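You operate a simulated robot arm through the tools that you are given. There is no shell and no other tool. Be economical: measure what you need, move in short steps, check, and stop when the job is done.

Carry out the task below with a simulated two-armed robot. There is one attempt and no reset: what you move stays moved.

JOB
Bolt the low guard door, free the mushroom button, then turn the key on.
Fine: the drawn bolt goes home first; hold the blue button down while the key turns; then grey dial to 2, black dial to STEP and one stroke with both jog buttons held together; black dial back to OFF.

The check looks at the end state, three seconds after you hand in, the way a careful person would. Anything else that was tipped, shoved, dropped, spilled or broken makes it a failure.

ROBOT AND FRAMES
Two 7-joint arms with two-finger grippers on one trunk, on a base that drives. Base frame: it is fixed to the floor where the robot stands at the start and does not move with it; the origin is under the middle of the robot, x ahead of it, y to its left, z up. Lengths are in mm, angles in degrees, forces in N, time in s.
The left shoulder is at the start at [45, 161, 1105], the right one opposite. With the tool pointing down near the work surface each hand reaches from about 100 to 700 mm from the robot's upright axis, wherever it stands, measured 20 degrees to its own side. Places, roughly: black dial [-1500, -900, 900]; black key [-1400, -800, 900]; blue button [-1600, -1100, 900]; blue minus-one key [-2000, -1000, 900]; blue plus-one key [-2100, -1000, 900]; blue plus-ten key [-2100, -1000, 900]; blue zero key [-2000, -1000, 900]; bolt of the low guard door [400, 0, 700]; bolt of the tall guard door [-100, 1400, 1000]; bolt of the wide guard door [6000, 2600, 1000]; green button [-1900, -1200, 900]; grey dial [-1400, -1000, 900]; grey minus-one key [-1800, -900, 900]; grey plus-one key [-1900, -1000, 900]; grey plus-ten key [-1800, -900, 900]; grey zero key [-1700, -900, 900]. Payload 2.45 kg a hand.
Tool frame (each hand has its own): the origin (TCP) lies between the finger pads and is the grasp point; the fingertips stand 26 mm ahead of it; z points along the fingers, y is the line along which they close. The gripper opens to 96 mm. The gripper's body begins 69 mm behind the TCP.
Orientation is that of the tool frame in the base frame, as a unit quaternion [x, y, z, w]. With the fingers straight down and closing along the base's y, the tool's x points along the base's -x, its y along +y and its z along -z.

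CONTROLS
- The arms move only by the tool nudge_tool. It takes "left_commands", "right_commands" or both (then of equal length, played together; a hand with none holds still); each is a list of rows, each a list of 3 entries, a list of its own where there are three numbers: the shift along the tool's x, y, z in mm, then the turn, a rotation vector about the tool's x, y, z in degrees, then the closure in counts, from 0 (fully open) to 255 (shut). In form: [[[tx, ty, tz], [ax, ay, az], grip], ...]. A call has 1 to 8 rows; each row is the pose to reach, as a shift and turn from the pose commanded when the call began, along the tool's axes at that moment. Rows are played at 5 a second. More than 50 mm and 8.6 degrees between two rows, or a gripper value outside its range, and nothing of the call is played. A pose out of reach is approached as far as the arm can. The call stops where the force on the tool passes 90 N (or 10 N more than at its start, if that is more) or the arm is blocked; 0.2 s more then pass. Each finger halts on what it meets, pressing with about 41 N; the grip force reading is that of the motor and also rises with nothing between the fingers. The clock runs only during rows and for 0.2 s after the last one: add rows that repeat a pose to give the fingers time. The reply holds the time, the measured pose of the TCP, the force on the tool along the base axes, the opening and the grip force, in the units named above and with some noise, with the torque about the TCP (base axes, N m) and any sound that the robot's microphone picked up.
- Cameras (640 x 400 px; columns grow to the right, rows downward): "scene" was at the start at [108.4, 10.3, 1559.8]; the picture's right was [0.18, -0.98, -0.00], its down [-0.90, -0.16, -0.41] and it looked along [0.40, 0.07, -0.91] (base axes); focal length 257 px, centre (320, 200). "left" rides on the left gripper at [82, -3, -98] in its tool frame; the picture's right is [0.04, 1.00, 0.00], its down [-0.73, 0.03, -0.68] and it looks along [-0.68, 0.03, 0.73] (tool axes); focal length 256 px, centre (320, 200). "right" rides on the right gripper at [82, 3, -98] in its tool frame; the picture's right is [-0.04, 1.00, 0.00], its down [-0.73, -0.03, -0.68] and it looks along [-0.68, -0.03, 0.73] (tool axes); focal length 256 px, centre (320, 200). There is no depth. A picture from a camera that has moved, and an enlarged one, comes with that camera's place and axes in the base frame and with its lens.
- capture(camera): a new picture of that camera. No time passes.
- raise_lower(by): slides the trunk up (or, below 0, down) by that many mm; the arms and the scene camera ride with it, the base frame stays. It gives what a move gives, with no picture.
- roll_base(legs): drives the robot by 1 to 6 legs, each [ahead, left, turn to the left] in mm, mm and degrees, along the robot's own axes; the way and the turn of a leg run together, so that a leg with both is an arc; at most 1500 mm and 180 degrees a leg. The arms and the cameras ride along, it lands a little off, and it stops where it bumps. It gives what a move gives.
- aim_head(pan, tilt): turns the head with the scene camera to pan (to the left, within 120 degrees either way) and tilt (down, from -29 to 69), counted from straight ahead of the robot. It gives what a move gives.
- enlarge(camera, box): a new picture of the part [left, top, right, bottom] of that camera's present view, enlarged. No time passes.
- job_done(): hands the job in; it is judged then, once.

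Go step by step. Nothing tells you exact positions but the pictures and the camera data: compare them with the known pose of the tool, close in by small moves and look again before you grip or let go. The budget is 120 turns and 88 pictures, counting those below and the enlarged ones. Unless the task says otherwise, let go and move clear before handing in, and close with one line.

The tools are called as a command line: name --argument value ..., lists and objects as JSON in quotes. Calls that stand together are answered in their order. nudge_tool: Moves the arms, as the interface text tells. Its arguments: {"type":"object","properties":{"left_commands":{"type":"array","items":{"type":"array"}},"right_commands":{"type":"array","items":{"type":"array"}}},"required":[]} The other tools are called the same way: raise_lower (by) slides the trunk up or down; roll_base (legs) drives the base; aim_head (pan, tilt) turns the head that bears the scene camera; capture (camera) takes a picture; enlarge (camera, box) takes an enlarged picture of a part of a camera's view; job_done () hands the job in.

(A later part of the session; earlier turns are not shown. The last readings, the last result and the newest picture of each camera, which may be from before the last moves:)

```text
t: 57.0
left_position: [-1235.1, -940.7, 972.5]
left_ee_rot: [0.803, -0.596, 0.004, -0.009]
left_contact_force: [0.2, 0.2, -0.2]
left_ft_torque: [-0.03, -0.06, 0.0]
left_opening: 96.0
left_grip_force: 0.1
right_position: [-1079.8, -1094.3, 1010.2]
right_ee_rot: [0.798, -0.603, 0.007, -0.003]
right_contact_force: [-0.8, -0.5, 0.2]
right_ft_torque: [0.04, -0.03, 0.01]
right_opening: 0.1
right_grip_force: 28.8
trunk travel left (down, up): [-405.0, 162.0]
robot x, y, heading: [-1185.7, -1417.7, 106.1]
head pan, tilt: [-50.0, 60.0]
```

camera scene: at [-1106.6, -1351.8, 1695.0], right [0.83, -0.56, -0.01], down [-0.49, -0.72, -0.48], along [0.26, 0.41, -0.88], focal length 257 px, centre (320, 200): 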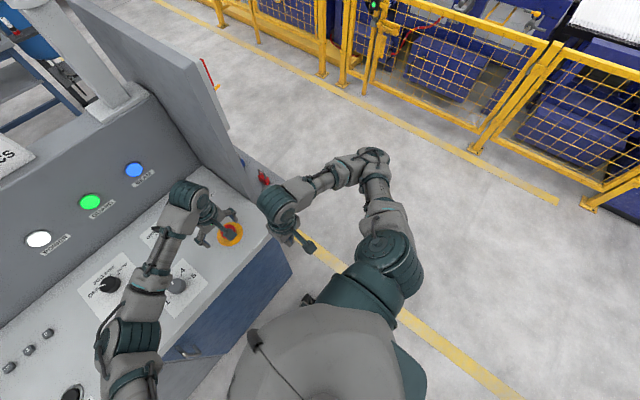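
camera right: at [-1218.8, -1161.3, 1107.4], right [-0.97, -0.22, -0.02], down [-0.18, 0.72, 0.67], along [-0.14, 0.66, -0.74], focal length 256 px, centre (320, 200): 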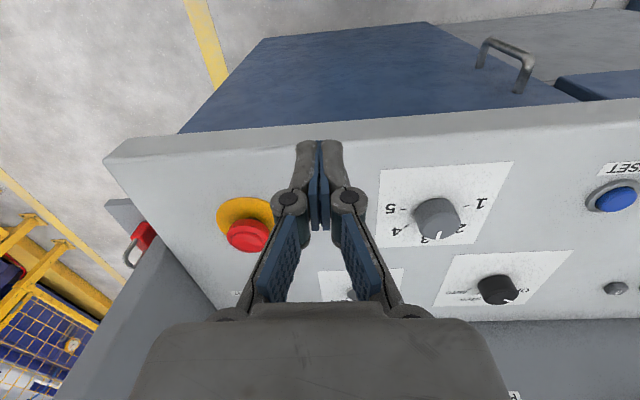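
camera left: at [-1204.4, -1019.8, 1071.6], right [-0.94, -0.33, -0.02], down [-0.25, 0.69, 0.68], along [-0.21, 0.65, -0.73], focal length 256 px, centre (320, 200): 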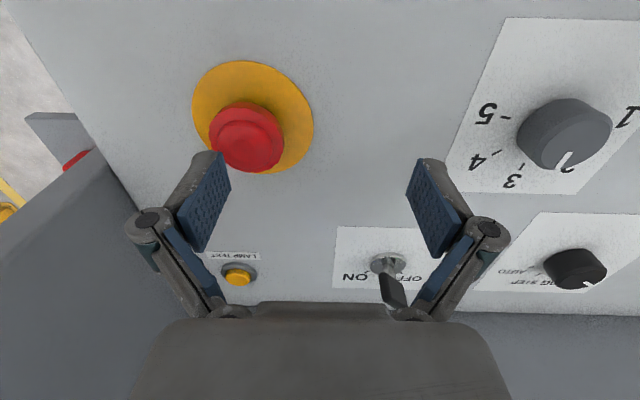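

The body rocks back and forth; the right arm was commanded too close to the body, which may be the cause. I give it a reachable pose and watch.

nudge_tool --right_commands '[[[-20, 0, -10], [0, 0, 0], 255], [[-50, 0, -20], [0, 0, 0], 255], [[-80, 0, -20], [0, 0, 0], 255], [[-80, 0, -20], [0, 0, 0], 255]]'

nudge_tool --left_commands '[[[0, 0, 0], [0, 0, 0], 0], [[0, 0, 0], [0, 0, 0], 0]]'

nudge_tool --left_commands '[[[0, 0, 0], [0, 0, 0], 0], [[0, 0, 0], [0, 0, 0], 0]]'

nudge_tool --left_commands '[[[0, 0, 0], [0, 0, 0], 0], [[0, 0, 0], [0, 0, 0], 0]]'

```text
t: 58.0
left_position: [-1240.2, -942.4, 972.7]
left_ee_rot: [0.804, -0.595, 0.004, -0.01]
left_contact_force: [-1.3, 0.0, -0.5]
left_ft_torque: [-0.04, -0.08, 0.0]
left_opening: 95.8
left_grip_force: 0.1
right_position: [-1107.1, -1018.3, 1030.1]
right_ee_rot: [0.799, -0.602, 0.007, -0.006]
right_contact_force: [-0.5, 0.2, -0.8]
right_ft_torque: [0.01, -0.04, 0.04]
right_opening: 0.0
right_grip_force: 28.7
trunk travel left (down, up): [-405.0, 162.0]
robot x, y, heading: [-1188.4, -1414.8, 106.2]
head pan, tilt: [-50.0, 60.0]
```

```text
t: 58.6
left_position: [-1214.0, -935.8, 972.1]
left_ee_rot: [0.803, -0.596, -0.002, -0.002]
left_contact_force: [-0.5, -0.2, 1.0]
left_ft_torque: [0.0, 0.03, -0.01]
left_opening: 96.1
left_grip_force: 0.0
right_position: [-1079.1, -1011.3, 1025.8]
right_ee_rot: [0.798, -0.603, 0.003, 0.002]
right_contact_force: [0.4, 0.5, 0.0]
right_ft_torque: [-0.04, 0.06, 0.02]
right_opening: 0.0
right_grip_force: 29.0
trunk travel left (down, up): [-405.0, 162.0]
robot x, y, heading: [-1178.9, -1418.2, 106.2]
head pan, tilt: [-50.0, 60.0]
```

```text
t: 59.2
left_position: [-1220.1, -939.0, 972.6]
left_ee_rot: [0.803, -0.596, 0.001, -0.005]
left_contact_force: [-0.9, -0.5, -0.1]
left_ft_torque: [0.02, 0.0, -0.02]
left_opening: 95.9
left_grip_force: 0.0
right_position: [-1086.1, -1014.6, 1027.6]
right_ee_rot: [0.797, -0.604, 0.003, -0.001]
right_contact_force: [0.3, -0.1, 0.3]
right_ft_torque: [0.0, 0.01, -0.02]
right_opening: 0.0
right_grip_force: 28.2
trunk travel left (down, up): [-405.0, 162.0]
robot x, y, heading: [-1184.2, -1416.6, 106.3]
head pan, tilt: [-50.0, 60.0]
```

```text
t: 59.8
left_position: [-1236.2, -941.7, 972.4]
left_ee_rot: [0.804, -0.595, 0.004, -0.009]
left_contact_force: [-0.5, 1.0, -1.1]
left_ft_torque: [-0.06, -0.05, -0.02]
left_opening: 96.2
left_grip_force: 0.1
right_position: [-1103.3, -1017.8, 1028.4]
right_ee_rot: [0.798, -0.603, 0.007, -0.005]
right_contact_force: [0.5, 0.1, 0.2]
right_ft_torque: [0.08, -0.08, 0.01]
right_opening: 0.1
right_grip_force: 28.6
trunk travel left (down, up): [-405.0, 162.0]
robot x, y, heading: [-1185.4, -1417.3, 106.1]
head pan, tilt: [-50.0, 60.0]
```

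nudge_tool --left_commands '[[[0, 0, 0], [0, 0, 0], 0], [[0, 0, 0], [0, 0, 0], 0], [[0, 0, 0], [0, 0, 0], 0], [[0, 0, 0], [0, 0, 0], 0], [[0, 0, 0], [0, 0, 0], 0], [[0, 0, 0], [0, 0, 0], 0], [[0, 0, 0], [0, 0, 0], 0], [[0, 0, 0], [0, 0, 0], 0]]'

nudge_tool --left_commands '[[[0, 0, 0], [0, 0, 0], 0]]'

nudge_tool --left_commands '[[[0, 0, 0], [0, 0, 0], 0]]'

nudge_tool --left_commands '[[[0, 0, 0], [0, 0, 0], 0]]'

aim_head --pan 0 --tilt 69

capture --camera "scene"

```text
t: 61.6
left_position: [-1233.1, -940.8, 971.8]
left_ee_rot: [0.803, -0.596, 0.002, -0.009]
left_contact_force: [-1.1, 0.1, -0.6]
left_ft_torque: [-0.08, -0.04, 0.0]
left_opening: 96.0
left_grip_force: 0.1
right_position: [-1100.2, -1017.1, 1029.8]
right_ee_rot: [0.798, -0.603, 0.006, -0.004]
right_contact_force: [-0.6, -0.2, 0.1]
right_ft_torque: [0.01, -0.03, 0.02]
right_opening: 0.1
right_grip_force: 28.7
trunk travel left (down, up): [-405.0, 162.0]
robot x, y, heading: [-1185.6, -1413.7, 106.3]
head pan, tilt: [-50.0, 60.0]
```

```text
t: 62.0
left_position: [-1217.4, -937.1, 973.0]
left_ee_rot: [0.803, -0.596, -0.001, -0.004]
left_contact_force: [0.5, 0.2, 0.9]
left_ft_torque: [-0.02, 0.05, -0.01]
left_opening: 95.9
left_grip_force: 0.1
right_position: [-1083.8, -1011.9, 1027.4]
right_ee_rot: [0.798, -0.603, 0.002, 0.0]
right_contact_force: [-0.2, -1.6, 0.3]
right_ft_torque: [0.01, 0.0, 0.0]
right_opening: 0.0
right_grip_force: 28.5
trunk travel left (down, up): [-405.0, 162.0]
robot x, y, heading: [-1180.8, -1413.0, 106.3]
head pan, tilt: [-50.0, 60.0]
```

```text
t: 62.4
left_position: [-1226.9, -939.8, 972.5]
left_ee_rot: [0.803, -0.596, 0.001, -0.007]
left_contact_force: [0.3, 0.7, -0.7]
left_ft_torque: [-0.02, -0.06, -0.02]
left_opening: 96.0
left_grip_force: 0.1
right_position: [-1094.9, -1016.0, 1028.5]
right_ee_rot: [0.798, -0.602, 0.005, -0.002]
right_contact_force: [0.2, 0.5, 0.2]
right_ft_torque: [0.02, 0.0, -0.01]
right_opening: 0.2
right_grip_force: 28.2
trunk travel left (down, up): [-405.0, 162.0]
robot x, y, heading: [-1183.3, -1412.8, 106.0]
head pan, tilt: [-50.0, 60.0]
```

```text
t: 62.8
left_position: [-1224.0, -938.8, 971.1]
left_ee_rot: [0.803, -0.597, 0.0, -0.006]
left_contact_force: [-0.4, 0.1, 0.3]
left_ft_torque: [0.01, -0.03, 0.02]
left_opening: 95.9
left_grip_force: 0.0
right_position: [-1090.8, -1014.2, 1027.3]
right_ee_rot: [0.798, -0.603, 0.004, -0.001]
right_contact_force: [-0.4, -0.2, 0.0]
right_ft_torque: [0.01, 0.01, 0.01]
right_opening: 0.0
right_grip_force: 28.3
trunk travel left (down, up): [-405.0, 162.0]
robot x, y, heading: [-1182.1, -1414.5, 106.1]
head pan, tilt: [-50.0, 60.0]
```

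```text
t: 64.0
left_position: [-1219.3, -937.6, 971.0]
left_ee_rot: [0.803, -0.595, -0.001, -0.004]
left_contact_force: [0.8, 0.4, 0.4]
left_ft_torque: [-0.02, 0.02, 0.01]
left_opening: 95.7
left_grip_force: 0.1
right_position: [-1083.7, -1012.1, 1025.8]
right_ee_rot: [0.797, -0.604, 0.005, 0.001]
right_contact_force: [0.2, 0.5, -0.9]
right_ft_torque: [0.01, 0.04, -0.02]
right_opening: 0.3
right_grip_force: 29.0
trunk travel left (down, up): [-405.0, 162.0]
robot x, y, heading: [-1181.2, -1415.8, 106.0]
head pan, tilt: [0.0, 68.8]
```

```text
56 pictures are left
camera scene: at [-1186.1, -1360.5, 1687.1], right [0.96, 0.28, -0.01], down [0.26, -0.9, -0.36], along [-0.11, 0.34, -0.93], focal length 257 px, centre (320, 200)
```

scene: 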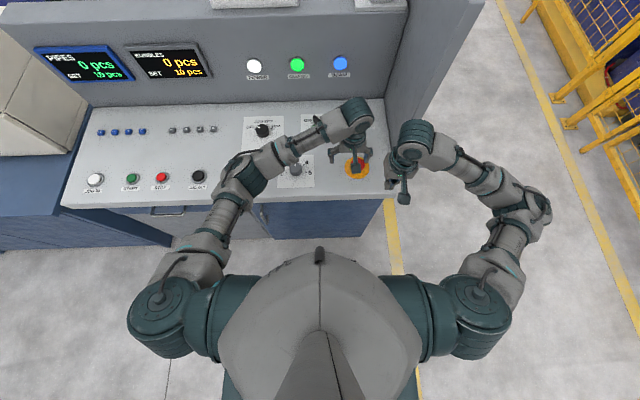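

It was an ill-damped sway that is dying out; the hand hangs about 38 mm left of the mushroom. I correct gently and look.

nudge_tool --left_commands '[[[0, -5, 0], [0, 0, 0], 0], [[-1, -12, 0], [0, 0, 0], 0], [[-2, -20, 0], [0, 0, 0], 0], [[-3, -28, 0], [0, 0, 0], 0], [[-3, -34, 0], [0, 0, 0], 0], [[-3, -38, 0], [0, 0, 0], 0], [[-3, -38, 0], [0, 0, 0], 0], [[-3, -38, 0], [0, 0, 0], 0]]'

nudge_tool --left_commands '[[[0, 0, 0], [0, 0, 0], 0], [[0, 0, 0], [0, 0, 0], 0], [[0, 0, 0], [0, 0, 0], 0], [[0, 0, 0], [0, 0, 0], 0], [[0, 0, 0], [0, 0, 0], 0], [[0, 0, 0], [0, 0, 0], 0], [[0, 0, 0], [0, 0, 0], 0], [[0, 0, 0], [0, 0, 0], 0]]'

capture --camera "left"

```text
t: 65.8
left_position: [-1184.5, -922.3, 972.9]
left_ee_rot: [0.803, -0.597, 0.0, -0.004]
left_contact_force: [0.9, -0.2, -0.2]
left_ft_torque: [0.0, 0.01, 0.03]
left_opening: 96.1
left_grip_force: 0.0
right_position: [-1086.4, -1013.1, 1025.9]
right_ee_rot: [0.798, -0.603, 0.004, 0.0]
right_contact_force: [0.4, -0.5, 0.3]
right_ft_torque: [0.02, -0.03, 0.01]
right_opening: 0.1
right_grip_force: 28.3
trunk travel left (down, up): [-405.0, 162.0]
robot x, y, heading: [-1182.4, -1418.8, 106.3]
head pan, tilt: [0.0, 68.8]
```

```text
t: 67.5
left_position: [-1187.4, -923.9, 972.8]
left_ee_rot: [0.803, -0.596, 0.001, -0.006]
left_contact_force: [-0.4, -0.6, -0.3]
left_ft_torque: [0.01, 0.01, -0.02]
left_opening: 95.9
left_grip_force: 0.0
right_position: [-1090.1, -1013.5, 1027.8]
right_ee_rot: [0.797, -0.604, 0.004, -0.002]
right_contact_force: [0.2, 0.5, -0.6]
right_ft_torque: [-0.01, 0.01, -0.05]
right_opening: 0.1
right_grip_force: 28.2
trunk travel left (down, up): [-405.0, 162.0]
robot x, y, heading: [-1178.3, -1410.7, 106.1]
head pan, tilt: [0.0, 68.8]
```

```text
55 pictures are left
camera left: at [-1160.4, -1001.0, 1071.1], right [-0.94, -0.33, -0.01], down [-0.25, 0.69, 0.68], along [-0.22, 0.65, -0.73], focal length 256 px, centre (320, 200)
```

left: 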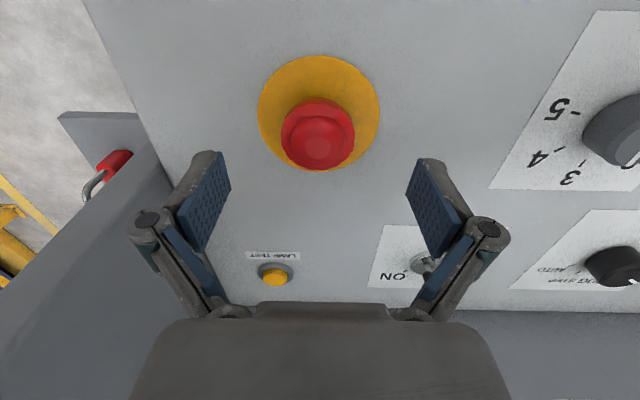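

The mushroom is centred under the hand within about 5 mm. I pre-turn the hand, lower it around the head and close.

nudge_tool --left_commands '[[[-3, 0, 0], [0, 0, -8], 0], [[-5, 0, 0], [0, 0, -16], 0], [[-5, 0, 8], [0, 0, -24], 0], [[-5, 0, 20], [0, 0, -30], 0], [[-5, 0, 30], [0, 0, -30], 0], [[-5, 0, 38], [0, 0, -30], 0], [[-5, 0, 38], [0, 0, -30], 0]]'

capture --camera "left"

```text
t: 69.2
left_position: [-1188.0, -920.0, 934.8]
left_ee_rot: [0.93, -0.367, 0.002, -0.004]
left_contact_force: [0.3, 0.3, -0.4]
left_ft_torque: [0.01, 0.0, 0.04]
left_opening: 96.1
left_grip_force: 0.1
right_position: [-1089.5, -1014.0, 1026.6]
right_ee_rot: [0.797, -0.604, 0.004, -0.001]
right_contact_force: [0.2, -0.3, 0.1]
right_ft_torque: [-0.02, 0.01, -0.02]
right_opening: 0.0
right_grip_force: 27.9
trunk travel left (down, up): [-405.0, 162.0]
robot x, y, heading: [-1183.3, -1415.7, 105.9]
head pan, tilt: [0.0, 68.8]
```

```text
54 pictures are left
camera left: at [-1126.1, -973.4, 1033.5], right [-0.65, -0.76, -0.01], down [-0.56, 0.47, 0.68], along [-0.51, 0.45, -0.73], focal length 256 px, centre (320, 200)
```

left: 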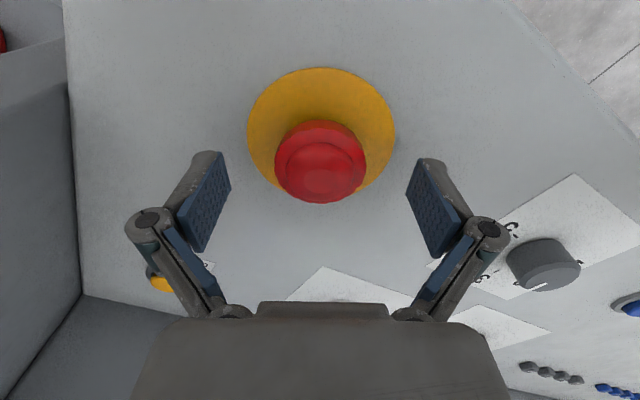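

Well centred. I lower 6 mm more, close on the mushroom and twist clockwise in steps.

nudge_tool --left_commands '[[[0, 0, 6], [0, 0, 0], 60], [[0, 0, 6], [0, 0, 0], 120], [[0, 0, 6], [0, 0, 0], 180], [[0, 0, 6], [0, 0, 0], 220], [[0, 0, 6], [0, 0, 0], 220]]'

nudge_tool --left_commands '[[[0, 0, 0], [0, 0, 8], 220], [[0, 0, 0], [0, 0, 16], 220], [[0, 0, 0], [0, 0, 24], 220], [[0, 0, 0], [0, 0, 32], 220], [[0, 0, 0], [0, 0, 40], 220], [[0, 0, 0], [0, 0, 48], 220]]'

capture --camera "left"

```text
t: 70.3
left_position: [-1188.1, -919.7, 930.0]
left_ee_rot: [0.93, -0.367, 0.002, -0.005]
left_contact_force: [-3.3, -2.1, 2.1]
left_ft_torque: [-0.1, 0.28, -0.06]
left_opening: 46.7
left_grip_force: 44.9
right_position: [-1089.0, -1013.7, 1026.7]
right_ee_rot: [0.798, -0.603, 0.005, -0.001]
right_contact_force: [-0.2, -0.4, 0.1]
right_ft_torque: [0.03, -0.02, 0.0]
right_opening: 0.1
right_grip_force: 28.8
trunk travel left (down, up): [-405.0, 162.0]
robot x, y, heading: [-1177.6, -1410.0, 106.2]
head pan, tilt: [0.0, 68.8]
```

```text
t: 71.8
left_position: [-1186.4, -919.4, 930.3]
left_ee_rot: [-0.698, 0.716, 0.0, 0.007]
left_contact_force: [6.5, 11.0, 18.9]
left_ft_torque: [-0.42, -0.17, 0.01]
left_opening: 46.7
left_grip_force: 44.7
right_position: [-1088.9, -1013.9, 1026.9]
right_ee_rot: [0.798, -0.603, 0.004, 0.0]
right_contact_force: [-0.1, -0.4, 0.0]
right_ft_torque: [-0.03, -0.01, 0.0]
right_opening: 0.0
right_grip_force: 28.8
trunk travel left (down, up): [-405.0, 162.0]
robot x, y, heading: [-1183.7, -1415.5, 106.4]
head pan, tilt: [0.0, 68.8]
```

```text
53 pictures are left
camera left: at [-1184.9, -1000.8, 1027.2], right [-1.0, -0.02, -0.01], down [-0.02, 0.73, 0.69], along [0.0, 0.69, -0.73], focal length 256 px, centre (320, 200)
```

left: 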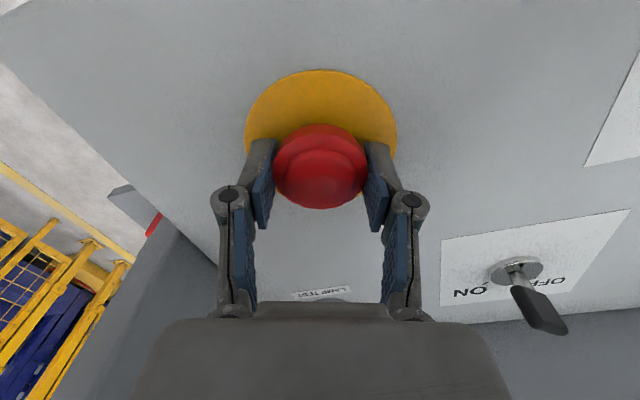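

The upward force of 19 N suggests the mushroom is springing up. I open the fingers and look.

nudge_tool --left_commands '[[[0, 0, 0], [0, 0, 48], 100], [[0, 0, 0], [0, 0, 0], 0], [[0, 0, 0], [0, 0, 0], 0]]'

```text
refused: row 1 steps farther than a row can; nothing moved
```

nudge_tool --left_commands '[[[0, 0, 0], [0, 0, 0], 100], [[0, 0, 0], [0, 0, 0], 0], [[0, 0, 0], [0, 0, 0], 0], [[0, 0, -20], [0, 0, 0], 0]]'

capture --camera "left"

```text
t: 72.8
left_position: [-1188.1, -919.4, 948.3]
left_ee_rot: [-0.7, 0.714, 0.001, 0.005]
left_contact_force: [-0.2, -0.3, 0.4]
left_ft_torque: [0.01, 0.0, 0.0]
left_opening: 96.1
left_grip_force: 0.1
right_position: [-1089.9, -1014.8, 1027.0]
right_ee_rot: [0.797, -0.604, 0.004, -0.001]
right_contact_force: [-0.7, 0.2, -0.6]
right_ft_torque: [-0.04, -0.02, 0.0]
right_opening: 0.0
right_grip_force: 28.2
trunk travel left (down, up): [-405.0, 162.0]
robot x, y, heading: [-1183.4, -1414.1, 106.0]
head pan, tilt: [0.0, 68.8]
```

```text
52 pictures are left
camera left: at [-1185.5, -1001.0, 1046.2], right [-1.0, -0.02, -0.01], down [-0.02, 0.73, 0.69], along [-0.01, 0.69, -0.73], focal length 256 px, centre (320, 200)
```

left: 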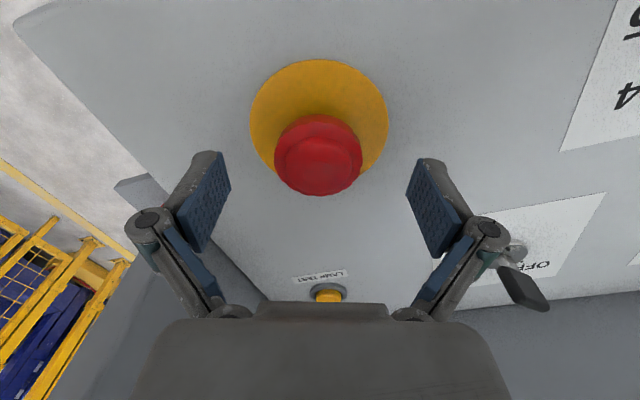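

The mushroom stands about 8 mm higher: freed. I raise the left hand, turn it back and shift the robot left toward the key and RESET.

nudge_tool --left_commands '[[[0, 0, -40], [0, 0, 0], 0], [[0, 0, -80], [0, 0, -6], 0], [[20, 0, -115], [0, 0, -12], 0], [[50, 15, -125], [0, 0, -16.5], 0], [[80, 40, -125], [0, 0, -16.5], 0], [[90, 65, -125], [0, 0, -16.5], 0], [[90, 90, -125], [0, 0, -16.5], 0]]'

roll_base --legs '[[0, 100, 0], [0, 112, 0], [50, 0, 0]]'

nudge_tool --left_commands '[[[0, 10, 0], [0, 0, 0], 0], [[0, 20, 0], [0, 0, 0], 0], [[0, 30, 0], [0, 0, 0], 0], [[0, 40, 0], [0, 0, 0], 0], [[0, 50, 0], [0, 0, 0], 0], [[0, 60, 0], [0, 0, 0], 0], [[0, 60, 0], [0, 0, 0], 0], [[0, 60, 0], [0, 0, 0], 0]]'

aim_head --pan 0 --tilt 55

capture --camera "scene"

```text
t: 74.3
left_position: [-1280.8, -1010.3, 1071.2]
left_ee_rot: [0.794, -0.607, 0.001, -0.005]
left_contact_force: [0.0, 0.1, -0.5]
left_ft_torque: [-0.01, -0.03, -0.01]
left_opening: 95.9
left_grip_force: 0.0
right_position: [-1091.9, -1014.3, 1028.0]
right_ee_rot: [0.797, -0.604, 0.005, -0.001]
right_contact_force: [-0.3, 0.3, -0.1]
right_ft_torque: [-0.01, 0.01, 0.01]
right_opening: 0.0
right_grip_force: 28.7
trunk travel left (down, up): [-405.0, 162.0]
robot x, y, heading: [-1184.7, -1414.5, 106.2]
head pan, tilt: [0.0, 68.8]
```

```text
t: 76.8
left_position: [-1503.9, -1085.5, 1075.8]
left_ee_rot: [0.79, -0.613, 0.0, -0.018]
left_contact_force: [-4.2, -0.7, -3.6]
left_ft_torque: [0.05, -0.43, -0.02]
left_opening: 96.0
left_grip_force: 0.0
right_position: [-1308.2, -1090.3, 1042.8]
right_ee_rot: [0.797, -0.603, -0.006, -0.036]
right_contact_force: [-3.0, -0.6, 1.7]
right_ft_torque: [0.05, -0.17, -0.03]
right_opening: 0.0
right_grip_force: 28.9
trunk travel left (down, up): [-405.0, 162.0]
robot x, y, heading: [-1385.0, -1462.0, 104.6]
head pan, tilt: [0.0, 68.8]
stopped in leg 3: the robot was blocked; the commanded pose is now the measured one
```

```text
t: 78.6
left_position: [-1505.1, -1084.2, 1077.5]
left_ee_rot: [0.79, -0.612, -0.012, 0.0]
left_contact_force: [-0.2, -1.4, -0.7]
left_ft_torque: [0.11, -0.03, -0.01]
left_opening: 95.9
left_grip_force: 0.1
right_position: [-1257.9, -1075.4, 1030.8]
right_ee_rot: [0.8, -0.6, -0.012, -0.014]
right_contact_force: [-1.4, 0.4, 0.0]
right_ft_torque: [-0.04, -0.09, -0.03]
right_opening: 0.0
right_grip_force: 28.2
trunk travel left (down, up): [-405.0, 162.0]
robot x, y, heading: [-1374.5, -1464.9, 105.1]
head pan, tilt: [0.0, 68.8]
```

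```text
t: 79.4
left_position: [-1463.3, -1071.5, 1080.6]
left_ee_rot: [0.789, -0.614, -0.025, 0.012]
left_contact_force: [3.2, 0.0, -0.1]
left_ft_torque: [0.01, 0.24, 0.0]
left_opening: 95.8
left_grip_force: 0.1
right_position: [-1216.8, -1067.5, 1026.2]
right_ee_rot: [0.796, -0.605, -0.018, -0.002]
right_contact_force: [2.8, 0.5, -0.5]
right_ft_torque: [-0.12, 0.28, -0.01]
right_opening: 0.0
right_grip_force: 28.3
trunk travel left (down, up): [-405.0, 162.0]
robot x, y, heading: [-1373.6, -1461.0, 104.6]
head pan, tilt: [0.0, 55.0]
```

```text
51 pictures are left
camera scene: at [-1311.4, -1375.2, 1700.3], right [0.97, 0.25, -0.05], down [0.18, -0.8, -0.57], along [-0.18, 0.54, -0.82], focal length 257 px, centre (320, 200)
```

scene: 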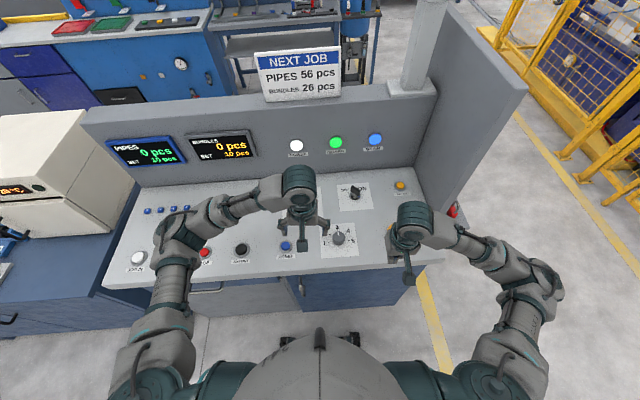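

The base bumped the console front when going ahead, which sets off the swaying. I back off 40 mm and let it settle.

roll_base --legs '[[-40, 0, 1.2]]'

nudge_tool --left_commands '[[[0, 0, 0], [0, 0, 0], 0], [[0, 0, 0], [0, 0, 0], 0], [[0, 0, 0], [0, 0, 0], 0], [[0, 0, 0], [0, 0, 0], 0], [[0, 0, 0], [0, 0, 0], 0], [[0, 0, 0], [0, 0, 0], 0], [[0, 0, 0], [0, 0, 0], 0], [[0, 0, 0], [0, 0, 0], 0]]'

nudge_tool --left_commands '[[[0, 0, 0], [0, 0, 0], 0], [[0, 0, 0], [0, 0, 0], 0]]'

nudge_tool --left_commands '[[[0, 0, 0], [0, 0, 0], 0], [[0, 0, 0], [0, 0, 0], 0]]'

```text
t: 80.3
left_position: [-1464.5, -1109.1, 1077.5]
left_ee_rot: [0.793, -0.609, -0.021, 0.012]
left_contact_force: [1.7, -1.3, 0.3]
left_ft_torque: [0.13, 0.21, 0.01]
left_opening: 95.6
left_grip_force: 0.0
right_position: [-1217.0, -1101.1, 1024.4]
right_ee_rot: [0.801, -0.599, -0.012, -0.002]
right_contact_force: [3.8, 0.5, 0.2]
right_ft_torque: [0.01, 0.27, -0.02]
right_opening: 0.0
right_grip_force: 28.2
trunk travel left (down, up): [-405.0, 162.0]
robot x, y, heading: [-1365.9, -1499.9, 105.4]
head pan, tilt: [0.0, 55.0]
```

```text
t: 82.3
left_position: [-1460.9, -1119.3, 1082.7]
left_ee_rot: [0.791, -0.611, -0.022, 0.002]
left_contact_force: [-0.2, -0.2, -0.6]
left_ft_torque: [0.06, 0.03, -0.01]
left_opening: 95.9
left_grip_force: 0.0
right_position: [-1214.0, -1112.8, 1031.2]
right_ee_rot: [0.798, -0.602, -0.011, -0.011]
right_contact_force: [1.4, 0.3, -0.7]
right_ft_torque: [0.0, 0.08, 0.04]
right_opening: 0.0
right_grip_force: 29.2
trunk travel left (down, up): [-405.0, 162.0]
robot x, y, heading: [-1351.2, -1498.6, 105.6]
head pan, tilt: [0.0, 55.0]
stopped in row 8 (left hand): the arm was blocked; the commanded pose is now the measured one
```

```text
t: 82.9
left_position: [-1467.2, -1122.3, 1083.5]
left_ee_rot: [0.791, -0.611, -0.02, -0.001]
left_contact_force: [1.0, 0.5, -0.5]
left_ft_torque: [0.03, 0.06, 0.03]
left_opening: 95.9
left_grip_force: 0.0
right_position: [-1220.2, -1114.6, 1034.3]
right_ee_rot: [0.799, -0.601, -0.009, -0.015]
right_contact_force: [0.6, 0.2, 0.7]
right_ft_torque: [0.01, 0.08, 0.02]
right_opening: 0.0
right_grip_force: 28.7
trunk travel left (down, up): [-405.0, 162.0]
robot x, y, heading: [-1350.1, -1497.2, 105.5]
head pan, tilt: [0.0, 55.0]
```

```text
t: 83.7
left_position: [-1498.6, -1134.3, 1084.2]
left_ee_rot: [0.793, -0.609, -0.015, -0.009]
left_contact_force: [0.1, 0.0, 0.0]
left_ft_torque: [0.0, 0.02, -0.04]
left_opening: 96.0
left_grip_force: 0.1
right_position: [-1250.4, -1124.3, 1039.5]
right_ee_rot: [0.801, -0.598, -0.007, -0.022]
right_contact_force: [0.1, -0.4, -0.2]
right_ft_torque: [0.01, -0.02, 0.0]
right_opening: 0.2
right_grip_force: 27.9
trunk travel left (down, up): [-405.0, 162.0]
robot x, y, heading: [-1360.7, -1497.2, 105.5]
head pan, tilt: [0.0, 55.0]
stopped in row 2 (left hand): the arm was blocked; the commanded pose is now the measured one
```

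The body still rocks with a tilt of 1–2°. I look around at the elbows and floor for a contact.

aim_head --pan 70 --tilt 62

capture --camera "scene"

aim_head --pan -80 --tilt 62

capture --camera "scene"

```text
t: 85.1
left_position: [-1492.5, -1131.5, 1084.9]
left_ee_rot: [0.793, -0.609, -0.016, -0.005]
left_contact_force: [0.3, 0.5, -0.1]
left_ft_torque: [-0.01, -0.01, -0.01]
left_opening: 95.9
left_grip_force: 0.0
right_position: [-1246.1, -1121.2, 1038.0]
right_ee_rot: [0.801, -0.598, -0.008, -0.019]
right_contact_force: [-0.6, -0.5, 0.4]
right_ft_torque: [0.01, 0.01, -0.01]
right_opening: 0.0
right_grip_force: 28.4
trunk travel left (down, up): [-405.0, 162.0]
robot x, y, heading: [-1360.4, -1497.3, 105.5]
head pan, tilt: [70.0, 62.0]
```

```text
50 pictures are left
camera scene: at [-1409.0, -1492.3, 1694.8], right [0.08, 1.0, -0.01], down [0.88, -0.07, -0.48], along [-0.48, 0.03, -0.88], focal length 257 px, centre (320, 200)
```

scene: 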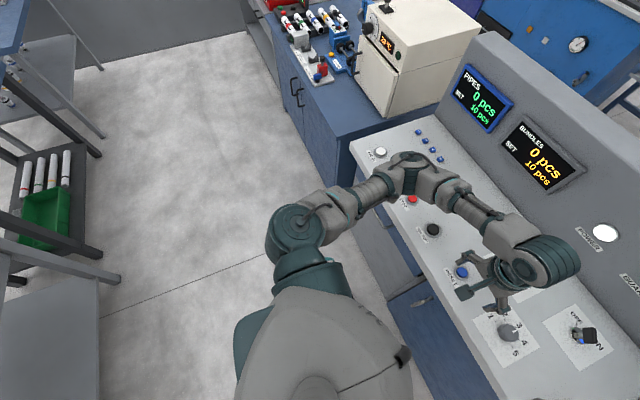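

```text
t: 87.4
left_position: [-1478.4, -1127.1, 1084.9]
left_ee_rot: [0.792, -0.61, -0.02, -0.003]
left_contact_force: [0.9, -0.9, 0.8]
left_ft_torque: [0.03, 0.03, -0.01]
left_opening: 96.0
left_grip_force: 0.1
right_position: [-1231.8, -1118.1, 1036.0]
right_ee_rot: [0.799, -0.601, -0.01, -0.017]
right_contact_force: [1.4, 0.1, -0.3]
right_ft_torque: [0.0, 0.06, -0.02]
right_opening: 0.2
right_grip_force: 29.0
trunk travel left (down, up): [-405.0, 162.0]
robot x, y, heading: [-1354.7, -1497.2, 105.5]
head pan, tilt: [-80.0, 62.0]
```

```text
49 pictures are left
camera scene: at [-1291.9, -1472.5, 1694.2], right [0.43, -0.9, 0.0], down [-0.8, -0.38, -0.47], along [0.42, 0.2, -0.88], focal length 257 px, centre (320, 200)
```

scene: 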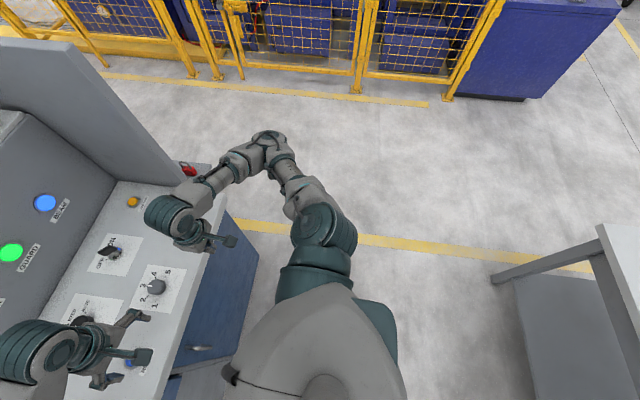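

No contact visible; the swing is likely just dying slowly after the bump. I wait and sample again.

nudge_tool --right_commands '[[[0, 0, 0], [0, 0, 0], 255], [[0, 0, 0], [0, 0, 0], 255], [[0, 0, 0], [0, 0, 0], 255], [[0, 0, 0], [0, 0, 0], 255], [[0, 0, 0], [0, 0, 0], 255], [[0, 0, 0], [0, 0, 0], 255], [[0, 0, 0], [0, 0, 0], 255], [[0, 0, 0], [0, 0, 0], 255]]'

nudge_tool --right_commands '[[[0, 0, 0], [0, 0, 0], 255], [[0, 0, 0], [0, 0, 0], 255], [[0, 0, 0], [0, 0, 0], 255], [[0, 0, 0], [0, 0, 0], 255], [[0, 0, 0], [0, 0, 0], 255], [[0, 0, 0], [0, 0, 0], 255], [[0, 0, 0], [0, 0, 0], 255], [[0, 0, 0], [0, 0, 0], 255]]'

nudge_tool --right_commands '[[[0, 0, 0], [0, 0, 0], 255]]'

nudge_tool --right_commands '[[[0, 0, 0], [0, 0, 0], 255]]'

aim_head --pan 0 --tilt 62

capture --camera "scene"

```text
t: 89.2
left_position: [-1481.8, -1128.6, 1084.7]
left_ee_rot: [0.792, -0.61, -0.019, -0.004]
left_contact_force: [0.4, -0.1, -0.9]
left_ft_torque: [0.02, 0.0, -0.04]
left_opening: 96.2
left_grip_force: 0.0
right_position: [-1234.2, -1120.2, 1037.4]
right_ee_rot: [0.8, -0.6, -0.009, -0.017]
right_contact_force: [0.3, -0.1, 0.9]
right_ft_torque: [0.01, 0.05, 0.02]
right_opening: 0.0
right_grip_force: 28.4
trunk travel left (down, up): [-405.0, 162.0]
robot x, y, heading: [-1356.1, -1496.8, 105.6]
head pan, tilt: [-80.0, 62.0]
```

```text
t: 91.0
left_position: [-1484.4, -1128.3, 1084.8]
left_ee_rot: [0.792, -0.61, -0.02, -0.004]
left_contact_force: [0.6, 0.9, 0.2]
left_ft_torque: [0.01, 0.04, -0.01]
left_opening: 96.1
left_grip_force: 0.0
right_position: [-1237.8, -1120.1, 1037.1]
right_ee_rot: [0.8, -0.6, -0.009, -0.018]
right_contact_force: [0.3, -0.8, 0.1]
right_ft_torque: [-0.01, 0.04, 0.0]
right_opening: 0.0
right_grip_force: 28.5
trunk travel left (down, up): [-405.0, 162.0]
robot x, y, heading: [-1356.4, -1498.9, 105.6]
head pan, tilt: [-80.0, 62.0]
```

```text
t: 91.4
left_position: [-1491.9, -1130.9, 1083.9]
left_ee_rot: [0.793, -0.609, -0.016, -0.006]
left_contact_force: [0.6, -0.4, -0.3]
left_ft_torque: [-0.01, 0.02, 0.01]
left_opening: 95.9
left_grip_force: 0.1
right_position: [-1243.5, -1121.2, 1038.7]
right_ee_rot: [0.801, -0.598, -0.008, -0.018]
right_contact_force: [-0.5, -0.5, 0.3]
right_ft_torque: [0.01, -0.02, -0.01]
right_opening: 0.1
right_grip_force: 28.6
trunk travel left (down, up): [-405.0, 162.0]
robot x, y, heading: [-1361.0, -1501.0, 105.5]
head pan, tilt: [-80.0, 62.0]
```

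```text
t: 91.8
left_position: [-1495.7, -1132.5, 1083.5]
left_ee_rot: [0.793, -0.609, -0.017, -0.007]
left_contact_force: [-0.2, 0.5, -0.3]
left_ft_torque: [-0.02, -0.02, -0.03]
left_opening: 96.1
left_grip_force: 0.1
right_position: [-1248.6, -1123.1, 1038.0]
right_ee_rot: [0.801, -0.598, -0.005, -0.02]
right_contact_force: [-0.3, -0.3, -0.2]
right_ft_torque: [-0.02, -0.03, 0.02]
right_opening: 0.0
right_grip_force: 28.2
trunk travel left (down, up): [-405.0, 162.0]
robot x, y, heading: [-1359.8, -1497.2, 105.4]
head pan, tilt: [-80.0, 62.0]
```

```text
t: 93.4
left_position: [-1500.9, -1134.1, 1084.1]
left_ee_rot: [0.793, -0.609, -0.015, -0.007]
left_contact_force: [0.1, -0.4, 0.2]
left_ft_torque: [-0.03, -0.08, -0.02]
left_opening: 95.9
left_grip_force: 0.0
right_position: [-1252.3, -1124.1, 1038.9]
right_ee_rot: [0.801, -0.598, -0.006, -0.021]
right_contact_force: [-0.7, 0.2, 0.3]
right_ft_torque: [-0.02, 0.01, 0.0]
right_opening: 0.0
right_grip_force: 28.5
trunk travel left (down, up): [-405.0, 162.0]
robot x, y, heading: [-1361.7, -1499.4, 105.6]
head pan, tilt: [0.0, 62.0]
```

```text
48 pictures are left
camera scene: at [-1381.2, -1441.2, 1694.2], right [0.96, 0.27, 0.0], down [0.24, -0.85, -0.47], along [-0.12, 0.45, -0.88], focal length 257 px, centre (320, 200)
```

scene: 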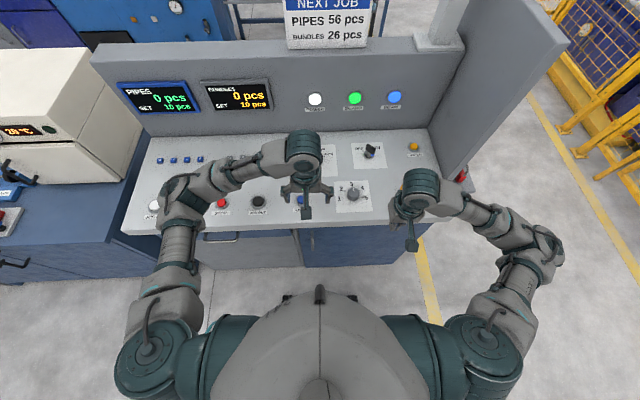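

The sway is now small. I edge 22 mm forward, straighten the right hand and bring it toward the key for a close look.

roll_base --legs '[[20, 0, 0]]'

nudge_tool --right_commands '[[[-25, 0, 0], [0, 0, 0], 255], [[-60, 5, 0], [-0.5, 0.5, 0], 200], [[-95, 8, 0], [-1, 1, 0], 150], [[-130, 11, 0], [-1.4, 1.9, 0], 130], [[-165, 14, 0], [-1.4, 1.9, 0], 130], [[-200, 17, 0], [-1.4, 1.9, 0], 130], [[-225, 20, 0], [-1.4, 1.9, 0], 130], [[-240, 22, 0], [-1.4, 1.9, 0], 130]]'

capture --camera "right"

```text
t: 94.2
left_position: [-1495.6, -1116.2, 1085.9]
left_ee_rot: [0.792, -0.61, -0.019, -0.007]
left_contact_force: [0.1, 0.1, 0.2]
left_ft_torque: [0.0, 0.02, -0.03]
left_opening: 95.8
left_grip_force: 0.0
right_position: [-1247.3, -1106.6, 1038.7]
right_ee_rot: [0.801, -0.598, -0.01, -0.019]
right_contact_force: [0.5, -0.1, 0.1]
right_ft_torque: [0.03, 0.01, 0.0]
right_opening: 0.1
right_grip_force: 28.4
trunk travel left (down, up): [-405.0, 162.0]
robot x, y, heading: [-1364.6, -1479.1, 105.2]
head pan, tilt: [0.0, 62.0]
```

```text
t: 96.0
left_position: [-1499.6, -1115.4, 1086.4]
left_ee_rot: [0.793, -0.609, -0.016, -0.008]
left_contact_force: [0.2, -0.7, -0.1]
left_ft_torque: [-0.01, 0.01, 0.02]
left_opening: 96.0
left_grip_force: 0.0
right_position: [-1340.9, -883.3, 1046.5]
right_ee_rot: [0.8, -0.599, -0.002, -0.001]
right_contact_force: [-0.2, 0.3, -0.3]
right_ft_torque: [0.0, -0.01, -0.03]
right_opening: 47.0
right_grip_force: 0.1
trunk travel left (down, up): [-405.0, 162.0]
robot x, y, heading: [-1363.8, -1481.0, 105.6]
head pan, tilt: [0.0, 62.0]
```

```text
47 pictures are left
camera right: at [-1322.0, -962.2, 1144.4], right [-0.97, -0.24, 0.0], down [-0.18, 0.71, 0.68], along [-0.17, 0.66, -0.73], focal length 256 px, centre (320, 200)
```

right: 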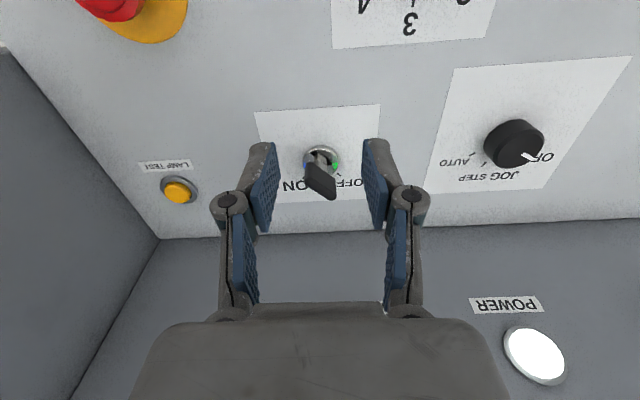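

The key sits right between the fingers' directions. I enlarge it.

enlarge --camera "right" --box '[250, 100, 390, 210]'

enlarge --camera "scene" --box '[310, 130, 430, 205]'

```text
3.64 times, centred on (320, 155) of right
camera zoom: at [-1322.0, -962.2, 1144.4], right [-0.97, -0.24, 0.0], down [-0.18, 0.71, 0.68], along [-0.17, 0.66, -0.73], focal length 931 px, centre (320, 364)
```

zoom: 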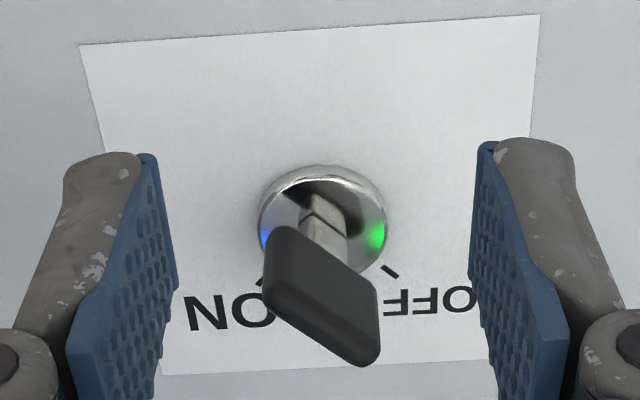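

```text
5.33 times, centred on (370, 168) of scene
camera zoom: at [-1375.1, -1417.1, 1694.1], right [0.96, 0.27, 0.0], down [0.23, -0.85, -0.47], along [-0.13, 0.45, -0.89], focal length 1371 px, centre (53, 373)
```

zoom: 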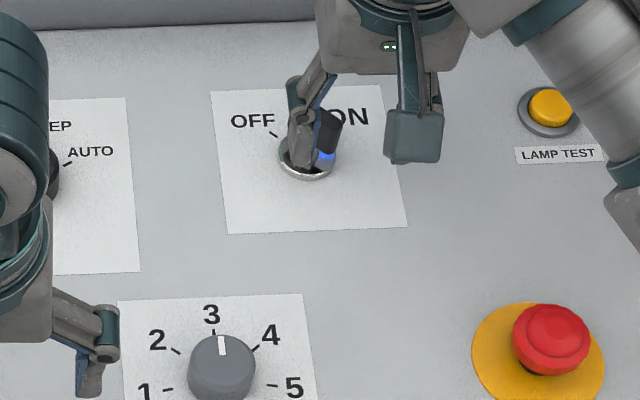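

The key's bow points at OFF (45° left); it must turn 90° clockwise to ON. The lock axis is at about [-1365,-797], bow centre z≈933. Before gripping, I bring the closed left hand toward the RESET button and look.

nudge_tool --left_commands '[[[0, 20, 10], [0, 1, 0], 80], [[-5, 35, 30], [0.6, 2, 0], 160], [[-10, 45, 50], [0.6, 2, 0], 255], [[-10, 45, 60], [0.6, 2, 0], 255], [[-10, 45, 60], [0.6, 2, 0], 255]]'

capture --camera "left"

```text
t: 97.2
left_position: [-1549.4, -1115.5, 1025.5]
left_ee_rot: [0.793, -0.609, 0.001, -0.003]
left_contact_force: [-0.4, 0.4, 0.0]
left_ft_torque: [0.02, 0.03, -0.02]
left_opening: 0.0
left_grip_force: 28.1
right_position: [-1344.9, -884.6, 1046.8]
right_ee_rot: [0.801, -0.598, -0.001, -0.003]
right_contact_force: [0.3, -1.0, -0.5]
right_ft_torque: [-0.02, -0.02, 0.01]
right_opening: 46.9
right_grip_force: 0.1
trunk travel left (down, up): [-405.0, 162.0]
robot x, y, heading: [-1370.4, -1480.8, 105.6]
head pan, tilt: [0.0, 62.0]
```

```text
44 pictures are left
camera left: at [-1525.4, -1194.1, 1124.8], right [-0.96, -0.29, -0.01], down [-0.22, 0.7, 0.68], along [-0.2, 0.65, -0.73], focal length 256 px, centre (320, 200)
```

left: 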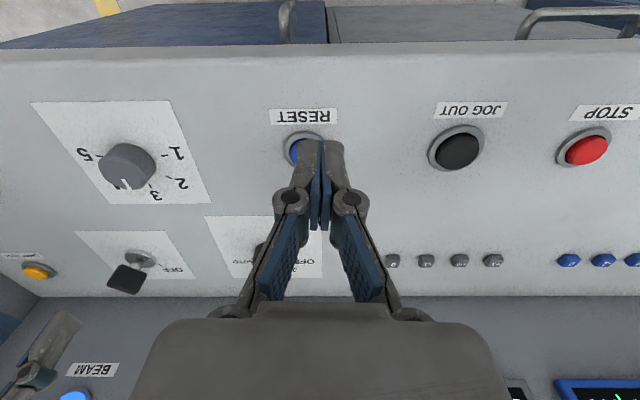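

RESET lies near [-1550,-1059]. I move the left tips above it and the right hand over the key, turned −45° to face the bow.

nudge_tool --left_commands '[[[-10, -3, 0], [0, 0, 0], 255], [[-20, -6, 10], [0, 0, 0], 255], [[-30, -9, 25], [0, 0, 0], 255], [[-40, -12, 40], [0, 0, 0], 255], [[-54, -13, 55], [0, 0, 0], 255], [[-54, -13, 65], [0, 0, 0], 255], [[-54, -13, 65], [0, 0, 0], 255]]' --right_commands '[[[-15, 0, 0], [0, 0, -7.5], 130], [[-30, 0, 5], [0, 0, -15], 130], [[-50, -2, 10], [0, 0, -22.5], 130], [[-65, -3, 15], [0, 0, -30], 130], [[-80, -4, 20], [0, 0, -37.5], 130], [[-88, -5, 25], [0, 0, -45], 130], [[-88, -5, 25], [0, 0, -45], 130]]'

capture --camera "left"

capture --camera "right"

```text
t: 98.8
left_position: [-1549.2, -1060.5, 961.6]
left_ee_rot: [0.792, -0.61, 0.0, -0.002]
left_contact_force: [-0.4, -0.1, -0.1]
left_ft_torque: [0.01, 0.05, -0.01]
left_opening: 0.0
left_grip_force: 28.8
right_position: [-1362.9, -798.0, 1023.6]
right_ee_rot: [0.97, -0.245, -0.001, -0.004]
right_contact_force: [-0.1, 0.8, -0.2]
right_ft_torque: [0.05, 0.01, -0.01]
right_opening: 47.1
right_grip_force: 0.2
trunk travel left (down, up): [-405.0, 162.0]
robot x, y, heading: [-1367.5, -1478.5, 105.6]
head pan, tilt: [0.0, 62.0]
```

```text
43 pictures are left
camera left: at [-1524.7, -1137.7, 1059.8], right [-0.96, -0.29, 0.0], down [-0.22, 0.7, 0.68], along [-0.2, 0.65, -0.73], focal length 256 px, centre (320, 200)
```

left: 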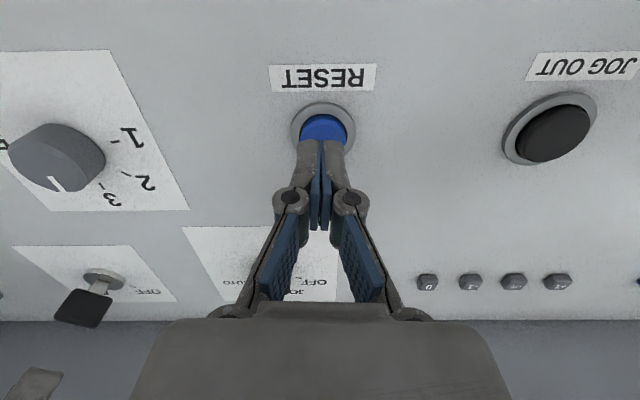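

```text
42 pictures are left
camera right: at [-1293.8, -839.0, 1120.7], right [-0.51, -0.86, 0.0], down [-0.63, 0.37, 0.68], along [-0.58, 0.35, -0.73], focal length 256 px, centre (320, 200)
```

right: 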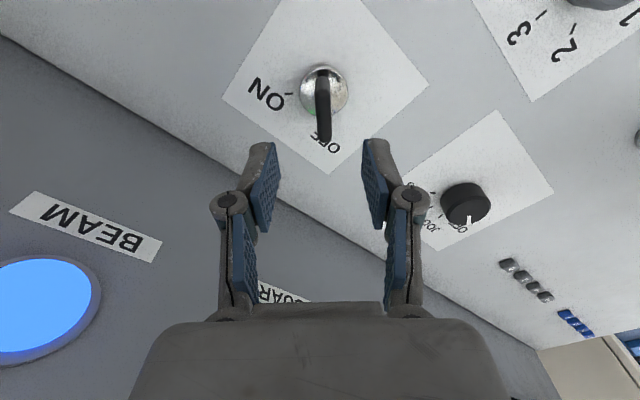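

Both are well aligned (2–3 mm corrections). I lower the right hand over the key's bow and put the left tips just above RESET.

nudge_tool --left_commands '[[[0, 2.5, 5], [0, 0, 0], 255], [[0, 2.5, 10], [0, 0, 0], 255], [[0, 2.5, 15], [0, 0, 0], 255], [[0, 2.5, 15], [0, 0, 0], 255], [[0, 2.5, 15], [0, 0, 0], 255], [[0, 2.5, 15], [0, 0, 0], 255]]' --right_commands '[[[2, 2.5, 15], [0, 0, 0], 130], [[2, 2.5, 32], [0, 0, 0], 130], [[2, 2.5, 50], [0, 0, 0], 130], [[2, 2.5, 66], [0, 0, 0], 130], [[2, 2.5, 80], [0, 0, 0], 130], [[2, 2.5, 80], [0, 0, 0], 130]]'

capture --camera "right"

```text
t: 100.2
left_position: [-1551.7, -1061.5, 946.7]
left_ee_rot: [0.793, -0.609, 0.001, -0.002]
left_contact_force: [-0.8, 0.5, 0.3]
left_ft_torque: [0.03, 0.0, 0.03]
left_opening: 0.0
left_grip_force: 28.3
right_position: [-1363.3, -799.1, 943.0]
right_ee_rot: [0.969, -0.246, 0.0, -0.002]
right_contact_force: [0.2, -0.4, -0.7]
right_ft_torque: [0.03, 0.0, 0.01]
right_opening: 47.1
right_grip_force: 0.0
trunk travel left (down, up): [-405.0, 162.0]
robot x, y, heading: [-1367.6, -1479.2, 105.6]
head pan, tilt: [0.0, 62.0]
```

```text
41 pictures are left
camera right: at [-1295.4, -840.8, 1039.5], right [-0.51, -0.86, 0.0], down [-0.63, 0.37, 0.68], along [-0.58, 0.35, -0.73], focal length 256 px, centre (320, 200)
```

right: 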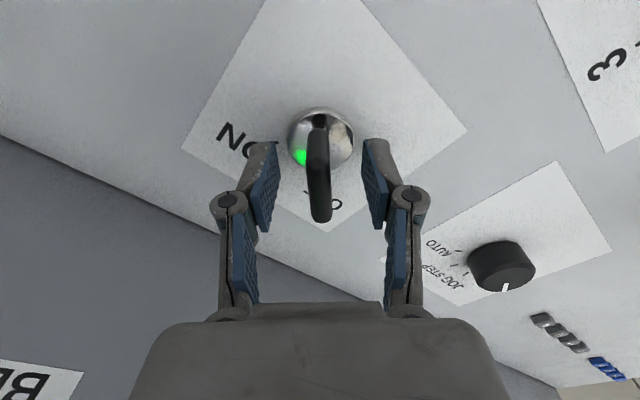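

The bow is centred between the pads. I lower 6 mm and grip it, while the left presses toward RESET.

nudge_tool --left_commands '[[[0, 0, 3], [0, 0, 0], 255], [[0, 0, 6], [0, 0, 0], 255], [[0, 0, 8], [0, 0, 0], 255], [[0, 0, 10], [0, 0, 0], 255], [[0, 0, 11.5], [0, 0, 0], 255], [[0, 0, 13], [0, 0, 0], 255], [[0, 0, 14.5], [0, 0, 0], 255]]' --right_commands '[[[0, 0, 3], [0, 0, 0], 130], [[0, 0, 6], [0, 0, 0], 150], [[0, 0, 6], [0, 0, 0], 175], [[0, 0, 6], [0, 0, 0], 200], [[0, 0, 6], [0, 0, 0], 225], [[0, 0, 6], [0, 0, 0], 245], [[0, 0, 6], [0, 0, 0], 250]]'

capture --camera "left"

capture --camera "right"

```text
t: 101.8
left_position: [-1551.9, -1060.7, 933.1]
left_ee_rot: [0.792, -0.611, 0.0, -0.004]
left_contact_force: [1.9, 0.5, 4.8]
left_ft_torque: [0.02, -0.06, -0.05]
left_opening: 6.0
left_grip_force: 28.7
right_position: [-1363.0, -799.8, 936.7]
right_ee_rot: [0.969, -0.247, -0.001, -0.002]
right_contact_force: [-3.2, -3.1, -3.3]
right_ft_torque: [-0.02, 0.04, -0.03]
right_opening: 10.3
right_grip_force: 37.5
trunk travel left (down, up): [-405.0, 162.0]
robot x, y, heading: [-1365.4, -1476.7, 105.6]
head pan, tilt: [0.0, 62.0]
heard: click
```

```text
40 pictures are left
camera left: at [-1526.9, -1138.6, 1030.9], right [-0.96, -0.29, -0.01], down [-0.22, 0.7, 0.68], along [-0.2, 0.65, -0.73], focal length 256 px, centre (320, 200)
```

left: 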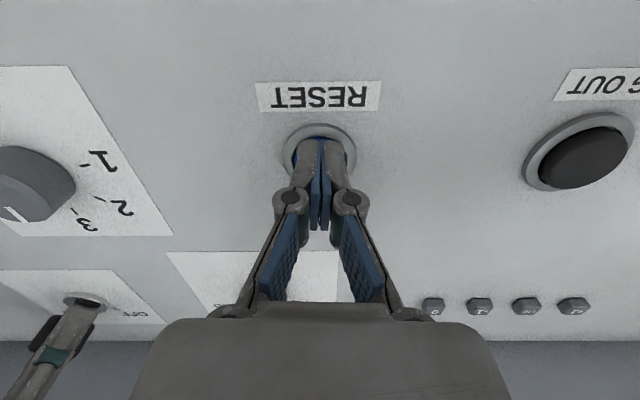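

```text
39 pictures are left
camera right: at [-1295.0, -841.1, 1034.1], right [-0.51, -0.86, 0.0], down [-0.63, 0.37, 0.68], along [-0.58, 0.35, -0.73], focal length 256 px, centre (320, 200)
```

right: 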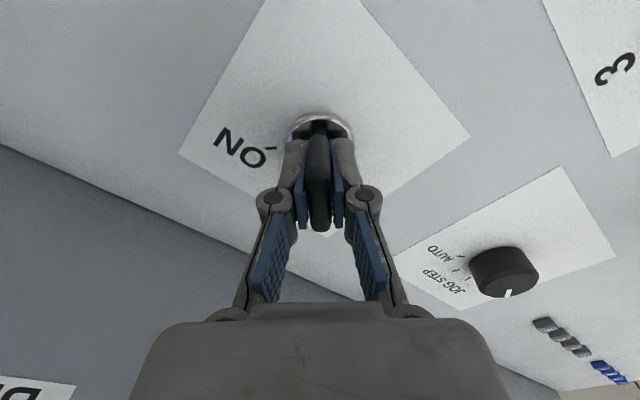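

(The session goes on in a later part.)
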